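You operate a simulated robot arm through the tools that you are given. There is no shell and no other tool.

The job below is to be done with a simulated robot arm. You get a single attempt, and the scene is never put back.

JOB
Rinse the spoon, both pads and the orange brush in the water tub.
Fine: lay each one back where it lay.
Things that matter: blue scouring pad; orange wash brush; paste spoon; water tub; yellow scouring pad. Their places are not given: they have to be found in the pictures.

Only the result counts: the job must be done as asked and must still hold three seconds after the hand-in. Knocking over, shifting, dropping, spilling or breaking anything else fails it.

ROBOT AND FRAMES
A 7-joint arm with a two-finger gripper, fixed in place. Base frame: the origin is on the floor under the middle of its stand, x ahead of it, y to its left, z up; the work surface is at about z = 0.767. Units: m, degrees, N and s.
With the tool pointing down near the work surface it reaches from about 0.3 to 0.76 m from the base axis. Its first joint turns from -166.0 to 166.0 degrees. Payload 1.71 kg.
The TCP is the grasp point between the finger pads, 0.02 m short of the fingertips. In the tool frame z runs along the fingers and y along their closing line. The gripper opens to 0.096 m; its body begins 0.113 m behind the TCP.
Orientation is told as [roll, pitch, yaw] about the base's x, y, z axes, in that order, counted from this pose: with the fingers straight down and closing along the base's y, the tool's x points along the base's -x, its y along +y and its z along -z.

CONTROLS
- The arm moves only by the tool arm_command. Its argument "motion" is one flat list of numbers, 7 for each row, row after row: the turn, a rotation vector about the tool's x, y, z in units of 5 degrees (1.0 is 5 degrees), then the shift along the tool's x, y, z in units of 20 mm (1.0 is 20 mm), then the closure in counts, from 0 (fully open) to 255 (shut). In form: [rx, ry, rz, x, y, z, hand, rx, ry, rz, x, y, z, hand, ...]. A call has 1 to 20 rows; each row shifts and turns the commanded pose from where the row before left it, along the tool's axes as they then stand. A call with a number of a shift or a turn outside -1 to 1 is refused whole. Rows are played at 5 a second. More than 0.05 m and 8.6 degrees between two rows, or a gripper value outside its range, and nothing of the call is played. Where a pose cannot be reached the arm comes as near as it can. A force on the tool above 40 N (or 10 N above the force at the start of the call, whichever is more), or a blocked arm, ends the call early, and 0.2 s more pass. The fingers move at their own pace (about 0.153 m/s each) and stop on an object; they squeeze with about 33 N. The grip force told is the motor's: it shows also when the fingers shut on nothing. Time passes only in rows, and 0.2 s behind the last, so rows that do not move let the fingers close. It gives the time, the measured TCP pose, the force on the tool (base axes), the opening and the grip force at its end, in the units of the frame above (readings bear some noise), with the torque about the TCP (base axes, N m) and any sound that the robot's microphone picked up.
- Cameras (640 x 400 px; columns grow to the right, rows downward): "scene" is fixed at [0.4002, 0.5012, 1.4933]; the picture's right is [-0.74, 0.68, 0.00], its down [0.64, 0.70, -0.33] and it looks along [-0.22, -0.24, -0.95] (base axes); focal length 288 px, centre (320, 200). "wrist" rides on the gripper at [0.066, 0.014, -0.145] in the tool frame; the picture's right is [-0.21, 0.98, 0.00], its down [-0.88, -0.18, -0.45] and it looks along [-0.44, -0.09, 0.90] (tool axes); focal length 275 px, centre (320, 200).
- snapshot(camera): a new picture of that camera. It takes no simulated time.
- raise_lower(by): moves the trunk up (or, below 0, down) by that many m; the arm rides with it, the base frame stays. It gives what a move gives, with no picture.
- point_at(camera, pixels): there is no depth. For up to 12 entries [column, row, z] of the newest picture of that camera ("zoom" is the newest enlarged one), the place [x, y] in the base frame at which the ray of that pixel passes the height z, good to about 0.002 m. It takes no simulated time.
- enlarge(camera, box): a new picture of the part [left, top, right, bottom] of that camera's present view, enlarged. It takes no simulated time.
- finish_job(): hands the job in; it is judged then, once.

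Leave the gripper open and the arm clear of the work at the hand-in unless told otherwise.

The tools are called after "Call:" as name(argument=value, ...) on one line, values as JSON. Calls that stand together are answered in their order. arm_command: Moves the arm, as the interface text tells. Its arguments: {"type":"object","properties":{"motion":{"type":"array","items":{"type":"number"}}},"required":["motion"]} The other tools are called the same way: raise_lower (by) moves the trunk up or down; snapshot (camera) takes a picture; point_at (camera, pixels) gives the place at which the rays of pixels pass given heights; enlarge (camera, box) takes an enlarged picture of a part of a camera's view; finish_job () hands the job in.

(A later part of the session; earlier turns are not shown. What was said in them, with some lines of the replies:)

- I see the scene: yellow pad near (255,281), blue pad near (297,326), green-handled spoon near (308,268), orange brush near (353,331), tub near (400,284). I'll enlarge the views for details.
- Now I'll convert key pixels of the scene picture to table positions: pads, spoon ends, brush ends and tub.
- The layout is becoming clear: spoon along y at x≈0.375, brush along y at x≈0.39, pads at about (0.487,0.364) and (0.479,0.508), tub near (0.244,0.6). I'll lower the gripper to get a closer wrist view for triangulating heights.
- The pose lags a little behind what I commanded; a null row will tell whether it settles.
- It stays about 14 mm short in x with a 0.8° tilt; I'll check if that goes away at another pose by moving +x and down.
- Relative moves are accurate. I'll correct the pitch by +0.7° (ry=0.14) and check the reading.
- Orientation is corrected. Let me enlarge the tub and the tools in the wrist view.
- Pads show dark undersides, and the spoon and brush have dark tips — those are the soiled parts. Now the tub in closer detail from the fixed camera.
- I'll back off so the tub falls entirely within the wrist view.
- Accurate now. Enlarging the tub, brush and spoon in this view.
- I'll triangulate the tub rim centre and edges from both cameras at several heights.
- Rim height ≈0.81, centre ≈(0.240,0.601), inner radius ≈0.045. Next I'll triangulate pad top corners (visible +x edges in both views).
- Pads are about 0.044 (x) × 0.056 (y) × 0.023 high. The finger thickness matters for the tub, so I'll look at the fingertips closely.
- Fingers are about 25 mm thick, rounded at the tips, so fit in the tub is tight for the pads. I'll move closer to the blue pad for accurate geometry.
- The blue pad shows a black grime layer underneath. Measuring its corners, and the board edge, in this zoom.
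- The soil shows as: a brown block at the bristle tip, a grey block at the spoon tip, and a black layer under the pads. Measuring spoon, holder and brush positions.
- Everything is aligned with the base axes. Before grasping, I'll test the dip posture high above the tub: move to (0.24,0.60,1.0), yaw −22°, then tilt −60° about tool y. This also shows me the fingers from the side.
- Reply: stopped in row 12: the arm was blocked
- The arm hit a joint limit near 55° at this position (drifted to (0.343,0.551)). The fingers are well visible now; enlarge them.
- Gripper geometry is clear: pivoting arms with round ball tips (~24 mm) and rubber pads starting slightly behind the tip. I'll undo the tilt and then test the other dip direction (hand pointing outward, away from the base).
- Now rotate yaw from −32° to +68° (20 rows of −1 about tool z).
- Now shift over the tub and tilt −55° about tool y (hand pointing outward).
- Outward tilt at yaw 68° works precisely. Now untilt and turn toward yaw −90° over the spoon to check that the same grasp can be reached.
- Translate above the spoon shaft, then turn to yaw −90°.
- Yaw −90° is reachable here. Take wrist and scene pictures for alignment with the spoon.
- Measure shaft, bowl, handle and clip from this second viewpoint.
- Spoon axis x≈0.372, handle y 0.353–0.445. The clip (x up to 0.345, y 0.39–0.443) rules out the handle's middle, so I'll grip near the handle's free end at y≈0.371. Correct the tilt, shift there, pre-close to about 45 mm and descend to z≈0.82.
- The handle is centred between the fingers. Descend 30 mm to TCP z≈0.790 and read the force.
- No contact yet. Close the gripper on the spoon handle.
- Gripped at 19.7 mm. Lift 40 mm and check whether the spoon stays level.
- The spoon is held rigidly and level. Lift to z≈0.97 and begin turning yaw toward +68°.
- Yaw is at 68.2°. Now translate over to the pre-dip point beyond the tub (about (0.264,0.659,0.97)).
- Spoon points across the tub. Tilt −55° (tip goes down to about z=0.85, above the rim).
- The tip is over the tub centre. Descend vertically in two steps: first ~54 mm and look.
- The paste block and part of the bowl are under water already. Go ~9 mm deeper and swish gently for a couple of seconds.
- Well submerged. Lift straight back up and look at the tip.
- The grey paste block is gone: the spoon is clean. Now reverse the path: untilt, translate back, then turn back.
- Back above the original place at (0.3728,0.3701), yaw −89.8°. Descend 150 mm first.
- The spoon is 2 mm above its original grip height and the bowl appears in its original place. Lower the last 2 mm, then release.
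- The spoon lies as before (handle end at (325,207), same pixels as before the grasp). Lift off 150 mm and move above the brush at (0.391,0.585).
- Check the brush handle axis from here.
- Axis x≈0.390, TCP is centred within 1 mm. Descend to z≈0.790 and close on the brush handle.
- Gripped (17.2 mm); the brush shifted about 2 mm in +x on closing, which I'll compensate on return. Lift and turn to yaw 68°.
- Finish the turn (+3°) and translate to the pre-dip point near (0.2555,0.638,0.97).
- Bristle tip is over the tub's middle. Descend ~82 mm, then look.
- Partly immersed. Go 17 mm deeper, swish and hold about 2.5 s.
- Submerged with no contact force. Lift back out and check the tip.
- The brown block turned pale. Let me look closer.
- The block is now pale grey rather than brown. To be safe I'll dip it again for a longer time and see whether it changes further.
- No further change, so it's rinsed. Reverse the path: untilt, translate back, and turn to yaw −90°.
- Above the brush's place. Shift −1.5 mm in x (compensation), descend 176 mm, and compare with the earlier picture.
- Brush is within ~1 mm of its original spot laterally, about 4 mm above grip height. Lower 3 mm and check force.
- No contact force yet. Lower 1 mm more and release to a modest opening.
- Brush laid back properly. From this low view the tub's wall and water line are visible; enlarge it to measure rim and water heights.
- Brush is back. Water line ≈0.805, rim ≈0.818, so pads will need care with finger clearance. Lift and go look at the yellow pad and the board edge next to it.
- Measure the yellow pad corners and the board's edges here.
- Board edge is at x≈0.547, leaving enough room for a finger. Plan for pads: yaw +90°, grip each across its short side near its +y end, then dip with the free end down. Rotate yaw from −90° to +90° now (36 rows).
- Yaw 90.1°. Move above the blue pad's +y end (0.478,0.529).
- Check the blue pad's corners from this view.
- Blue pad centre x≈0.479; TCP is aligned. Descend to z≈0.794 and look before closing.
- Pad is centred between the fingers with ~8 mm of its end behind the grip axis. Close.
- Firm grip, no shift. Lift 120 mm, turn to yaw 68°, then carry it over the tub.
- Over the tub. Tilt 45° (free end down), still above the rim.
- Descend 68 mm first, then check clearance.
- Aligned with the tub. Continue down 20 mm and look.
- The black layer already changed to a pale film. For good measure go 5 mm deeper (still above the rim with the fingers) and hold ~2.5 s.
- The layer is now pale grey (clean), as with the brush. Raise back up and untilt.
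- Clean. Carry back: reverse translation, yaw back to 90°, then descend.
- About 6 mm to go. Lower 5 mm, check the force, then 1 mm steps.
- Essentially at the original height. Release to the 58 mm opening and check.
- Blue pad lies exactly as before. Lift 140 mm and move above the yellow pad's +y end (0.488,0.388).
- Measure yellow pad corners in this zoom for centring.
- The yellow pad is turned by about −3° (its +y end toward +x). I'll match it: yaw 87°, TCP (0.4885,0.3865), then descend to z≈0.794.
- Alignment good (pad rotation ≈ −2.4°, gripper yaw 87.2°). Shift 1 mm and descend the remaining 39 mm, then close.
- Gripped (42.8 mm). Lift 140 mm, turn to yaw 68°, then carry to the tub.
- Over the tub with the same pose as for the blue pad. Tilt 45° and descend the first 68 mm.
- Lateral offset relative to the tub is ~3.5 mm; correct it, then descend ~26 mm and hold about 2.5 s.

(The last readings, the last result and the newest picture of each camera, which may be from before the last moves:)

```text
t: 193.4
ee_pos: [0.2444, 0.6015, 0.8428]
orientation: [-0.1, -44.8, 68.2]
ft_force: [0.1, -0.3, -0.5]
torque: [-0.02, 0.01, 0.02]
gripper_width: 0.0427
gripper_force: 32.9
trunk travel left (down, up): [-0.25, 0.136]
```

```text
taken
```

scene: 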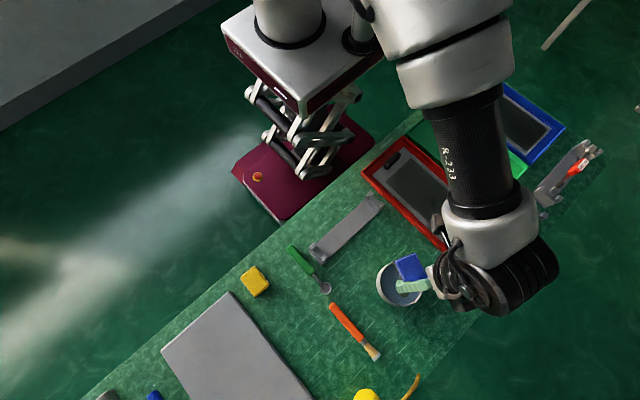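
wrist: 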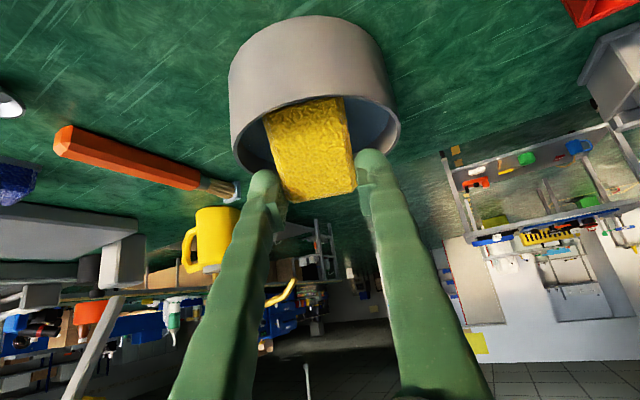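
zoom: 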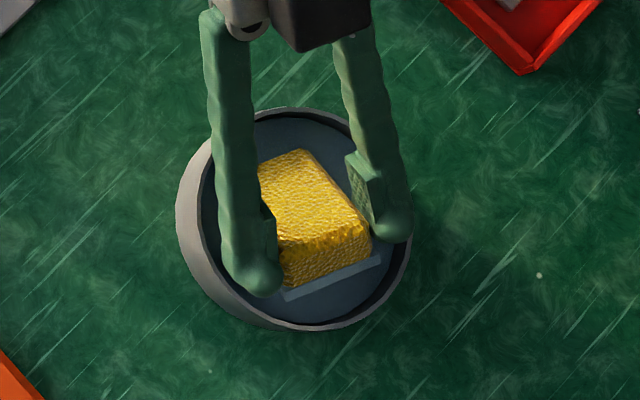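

The black layer turned grey: yellow pad rinsed. Raise straight up, restore the small lateral correction, untilt.

Call:
arm_command(motion=[0, 0, 0, -0.4714, 0, -0.4714, 255, 0, 0, 0, -0.4714, 0, -0.4714, 255, 0, 0, 0, -0.4714, 0, -0.4714, 255, 0, 0, 0, -0.4714, 0, -0.4714, 255, 0, 0, 0, -0.4714, 0, -0.4714, 255, 0, 0, 0, -0.4714, 0, -0.4714, 255, 0, 0, 0, -0.4714, 0, -0.4714, 255, 0, 0, 0, 0, 0.175, 0, 255, 0, 0, 0, 0, 0, 0, 255])

Call:
enlarge(camera="scene", box=[360, 240, 450, 320])

Call:
arm_command(motion=[0, 1, 0, 0, 0, 0, 255, 0, 1, 0, 0, 0, 0, 255, 0, 1, 0, 0, 0, 0, 255, 0, 1, 0, 0, 0, 0, 255, 0, 1, 0, 0, 0, 0, 255, 0, 1, 0, 0, 0, 0, 255, 0, 1, 0, 0, 0, 0, 255, 0, 1, 0, 0, 0, 0, 255, 0, 1, 0, 0, 0, 0, 255, 0, 0, 0, 0, 0, 0, 255])

Call:
arm_command(motion=[0, 0, 0, 0.341, -0.969, 0, 255, 0, 0, 0, 0.341, -0.969, 0, 255, 0, 0, 0, 0.341, -0.969, 0, 255, 0, 0, 0, 0.341, -0.969, 0, 255, 0, 0, 0, 0.341, -0.969, 0, 255, 0, 0, 0, 0.341, -0.969, 0, 255, 0, 0, 0, 0.341, -0.969, 0, 255, 0, 0, 0, 0.341, -0.969, 0, 255, 0, 0, 0, 0.341, -0.969, 0, 255, 0, 0, 0, 0.341, -0.969, 0, 255, 0, 0, 0, 0.341, -0.969, 0, 255, 0, 0, 0, 0.341, -0.969, 0, 255, 0, 0, 0, 0.341, -0.969, 0, 255, 0, 0, 0, 0.341, -0.969, 0, 255, 0, 0, 0, 0.341, -0.969, 0, 255, 0, 0, 0, 0.341, -0.969, 0, 255, 0, 0, 0, 0, 0, 0, 255])

```text
t: 195.4
ee_pos: [0.2418, 0.6031, 0.9359]
orientation: [-0.1, -44.9, 68.2]
ft_force: [-0.2, 0.2, 0.0]
torque: [0.03, 0.03, -0.03]
gripper_width: 0.0431
gripper_force: 33.1
trunk travel left (down, up): [-0.25, 0.136]
```

```text
5.00 times, centred on (405, 280) of scene
```

zoom: 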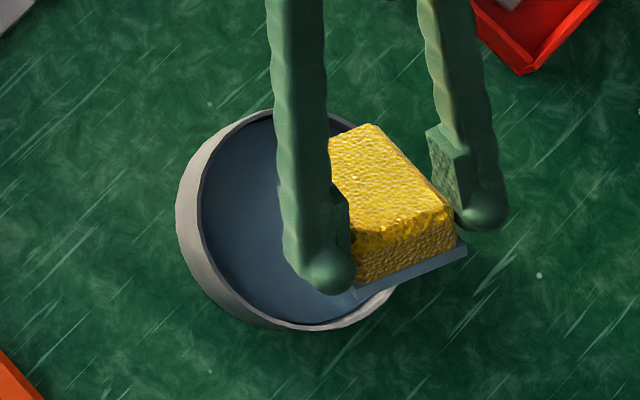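

```text
t: 197.6
ee_pos: [0.239, 0.6021, 0.9353]
orientation: [-0.1, 0.1, 68.2]
ft_force: [0.0, 0.0, -0.3]
torque: [-0.01, 0.0, 0.0]
gripper_width: 0.0428
gripper_force: 32.9
trunk travel left (down, up): [-0.25, 0.136]
```

```text
t: 201.2
ee_pos: [0.4878, 0.3872, 0.9363]
orientation: [-0.1, 0.0, 68.0]
ft_force: [-1.2, 0.0, 0.1]
torque: [0.02, 0.0, 0.03]
gripper_width: 0.0429
gripper_force: 32.7
trunk travel left (down, up): [-0.25, 0.136]
```

Clean and back above its place. Turn to yaw 87.2°, apply the 1 mm compensation, descend 134 mm.

Call:
arm_command(motion=[0, 0, -0.95, 0, 0, 0, 255, 0, 0, -0.95, 0, 0, 0, 255, 0, 0, -0.95, 0, 0, 0, 255, 0, 0, -0.95, 0, 0, 0, 255, 0, 0, 0, 0, 0.05, 0, 255, 0, 0, 0, 0, 0, 1, 255, 0, 0, 0, 0, 0, 1, 255, 0, 0, 0, 0, 0, 1, 255, 0, 0, 0, 0, 0, 1, 255, 0, 0, 0, 0, 0, 1, 255, 0, 0, 0, 0, 0, 1, 255, 0, 0, 0, 0, 0, 0.7, 255, 0, 0, 0, 0, 0, 0, 255])

Call:
snapshot(camera="wrist")

Call:
arm_command(motion=[0, 0, 0, 0, 0, 0.15, 255, 0, 0, 0, 0, 0, 0.1, 255, 0, 0, 0, 0, 0, 0, 255])

Call:
arm_command(motion=[0, 0, 0, 0, 0, 0.045, 255, 0, 0, 0, 0, 0, 0, 255])

```text
t: 204.0
ee_pos: [0.486, 0.3864, 0.8013]
orientation: [-0.1, 0.1, 87.1]
ft_force: [0.1, -0.3, 0.3]
torque: [0.03, 0.01, 0.01]
gripper_width: 0.043
gripper_force: 32.9
trunk travel left (down, up): [-0.25, 0.136]
```

```text
taken
```

wrist: 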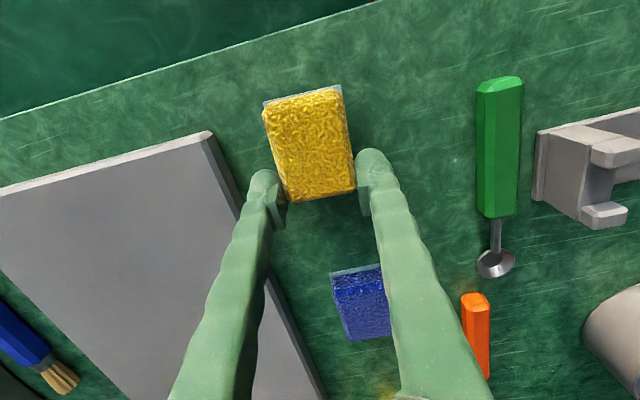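

```text
t: 204.8
ee_pos: [0.4866, 0.3864, 0.7955]
orientation: [-0.1, 0.0, 87.1]
ft_force: [-1.1, 0.6, -0.4]
torque: [-0.02, 0.01, -0.04]
gripper_width: 0.0429
gripper_force: 33.2
trunk travel left (down, up): [-0.25, 0.136]
```

```text
t: 205.4
ee_pos: [0.4874, 0.3857, 0.7955]
orientation: [0.0, 0.0, 87.1]
ft_force: [1.1, -0.5, 5.5]
torque: [-0.18, 0.01, 0.01]
gripper_width: 0.0427
gripper_force: 32.9
trunk travel left (down, up): [-0.25, 0.136]
```

Light table contact (5.5 N). Release and check.

Call:
arm_command(motion=[0, 0, 0, 0, 0, 0, 101, 0, 0, 0, 0, 0, 0, 101, 0, 0, 0, 0, 0, 0, 101, 0, 0, 0, 0, 0, 0, 101])

Call:
snapshot(camera="wrist")

```text
t: 206.4
ee_pos: [0.4866, 0.3866, 0.7957]
orientation: [0.0, 0.0, 87.1]
ft_force: [0.4, 0.3, 0.2]
torque: [-0.04, -0.03, 0.0]
gripper_width: 0.0577
gripper_force: 0.1
trunk travel left (down, up): [-0.25, 0.136]
```

```text
taken
```

wrist: 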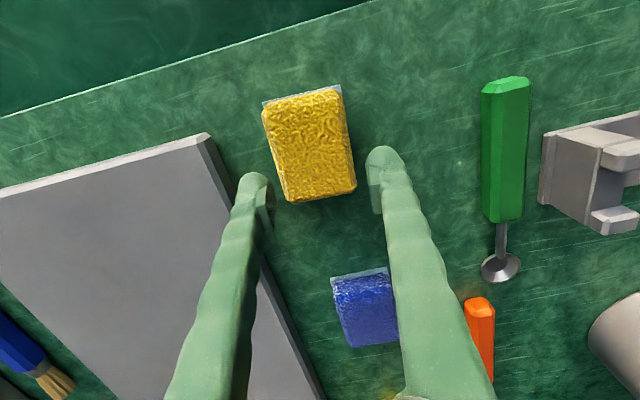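

Lift off, open the gripper fully, and retreat upward toward the starting area.

Call:
arm_command(motion=[0, 0, 0, 0, 0, -0.5, 101, 0, 0, 0, 0, 0, -0.5, 101, 0, 0, 0, 0, 0, -1, 101, 0, 0, 0, 0, 0, -1, 101, 0, 0, 0, 0, 0, -1, 101, 0, 0, 0, 0, 0, -1, 101, 0, 0, 0, 0, 0, -1, 0, 0, 0, 0, 0, 0, -1, 0, 0, 0, 0, 0, 0, -1, 0, 0, 0, 0, 0, 0.9, -0.5, 0, 0, 0, 0, 0, 0.9, -0.5, 0, 0, 0, 0, 0, 0.9, -0.5, 0, 0, 0, 0, 0, 0.9, -0.5, 0, 0, 0, 0, 0, 0.9, -0.5, 0, 0, 0, 0, 0, 0.9, -0.5, 0, 0, 0, 0, 0, 0.9, -0.5, 0, 0, 0, 0, 0, 0.9, -0.5, 0, 0, 0, 0, 0, 0.9, -0.5, 0, 0, 0, 0, 0, 0, 0, 0])

Call:
snapshot(camera="scene")

Call:
snapshot(camera="wrist")

```text
t: 210.4
ee_pos: [0.3249, 0.3957, 1.0464]
orientation: [0.0, 0.1, 87.1]
ft_force: [0.0, 0.2, 0.4]
torque: [0.02, 0.01, -0.04]
gripper_width: 0.0961
gripper_force: 0.1
trunk travel left (down, up): [-0.25, 0.136]
```

```text
taken
```

scene: 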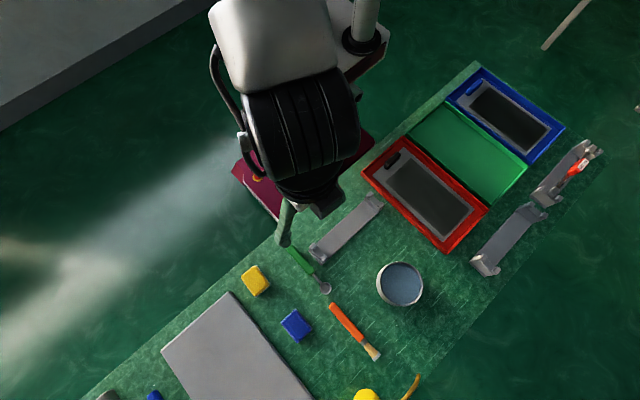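

```text
taken
```

wrist: 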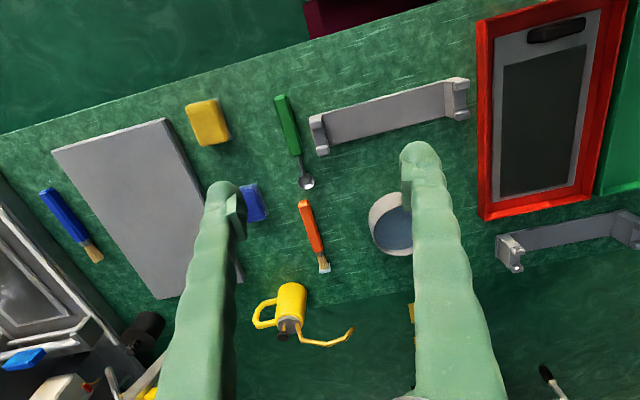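

Compare with the initial enlarged view using the same box.

Call:
enlarge(camera="scene", box=[220, 230, 440, 390])

```text
2.50 times, centred on (330, 310) of scene
```

zoom: 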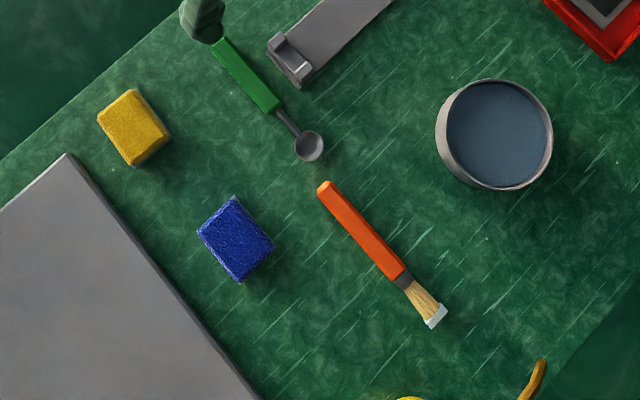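

Everything matches the initial view to within a millimetre or two. The spoon, brush and both pads are rinsed and back in place, the tub hasn't moved, and the gripper is open well above the table. Handing in.

Call:
finish_job()

```text
The job is handed in.
```

I rinsed the spoon, the orange brush and both pads in the tub and laid each one back where it lay. I've handed the job in, but no verdict came back.

- **Rinsing:** the paste on the spoon disappeared. The brown block on the brush tip and the black layers under the pads turned pale grey. I dipped the brush a second time and it didn't change further, so I took pale grey to mean clean.
- **Positions:** in the final scene picture, all four items are within about 1–2 mm of where they started. The tub and everything else in view look unmoved.
- **Spoon set-down:** it touched the table with about 20 N of force, firmer than the others. It still lies as it did before.

The gripper is open and the arm is clear, about 0.28 m above the work surface.
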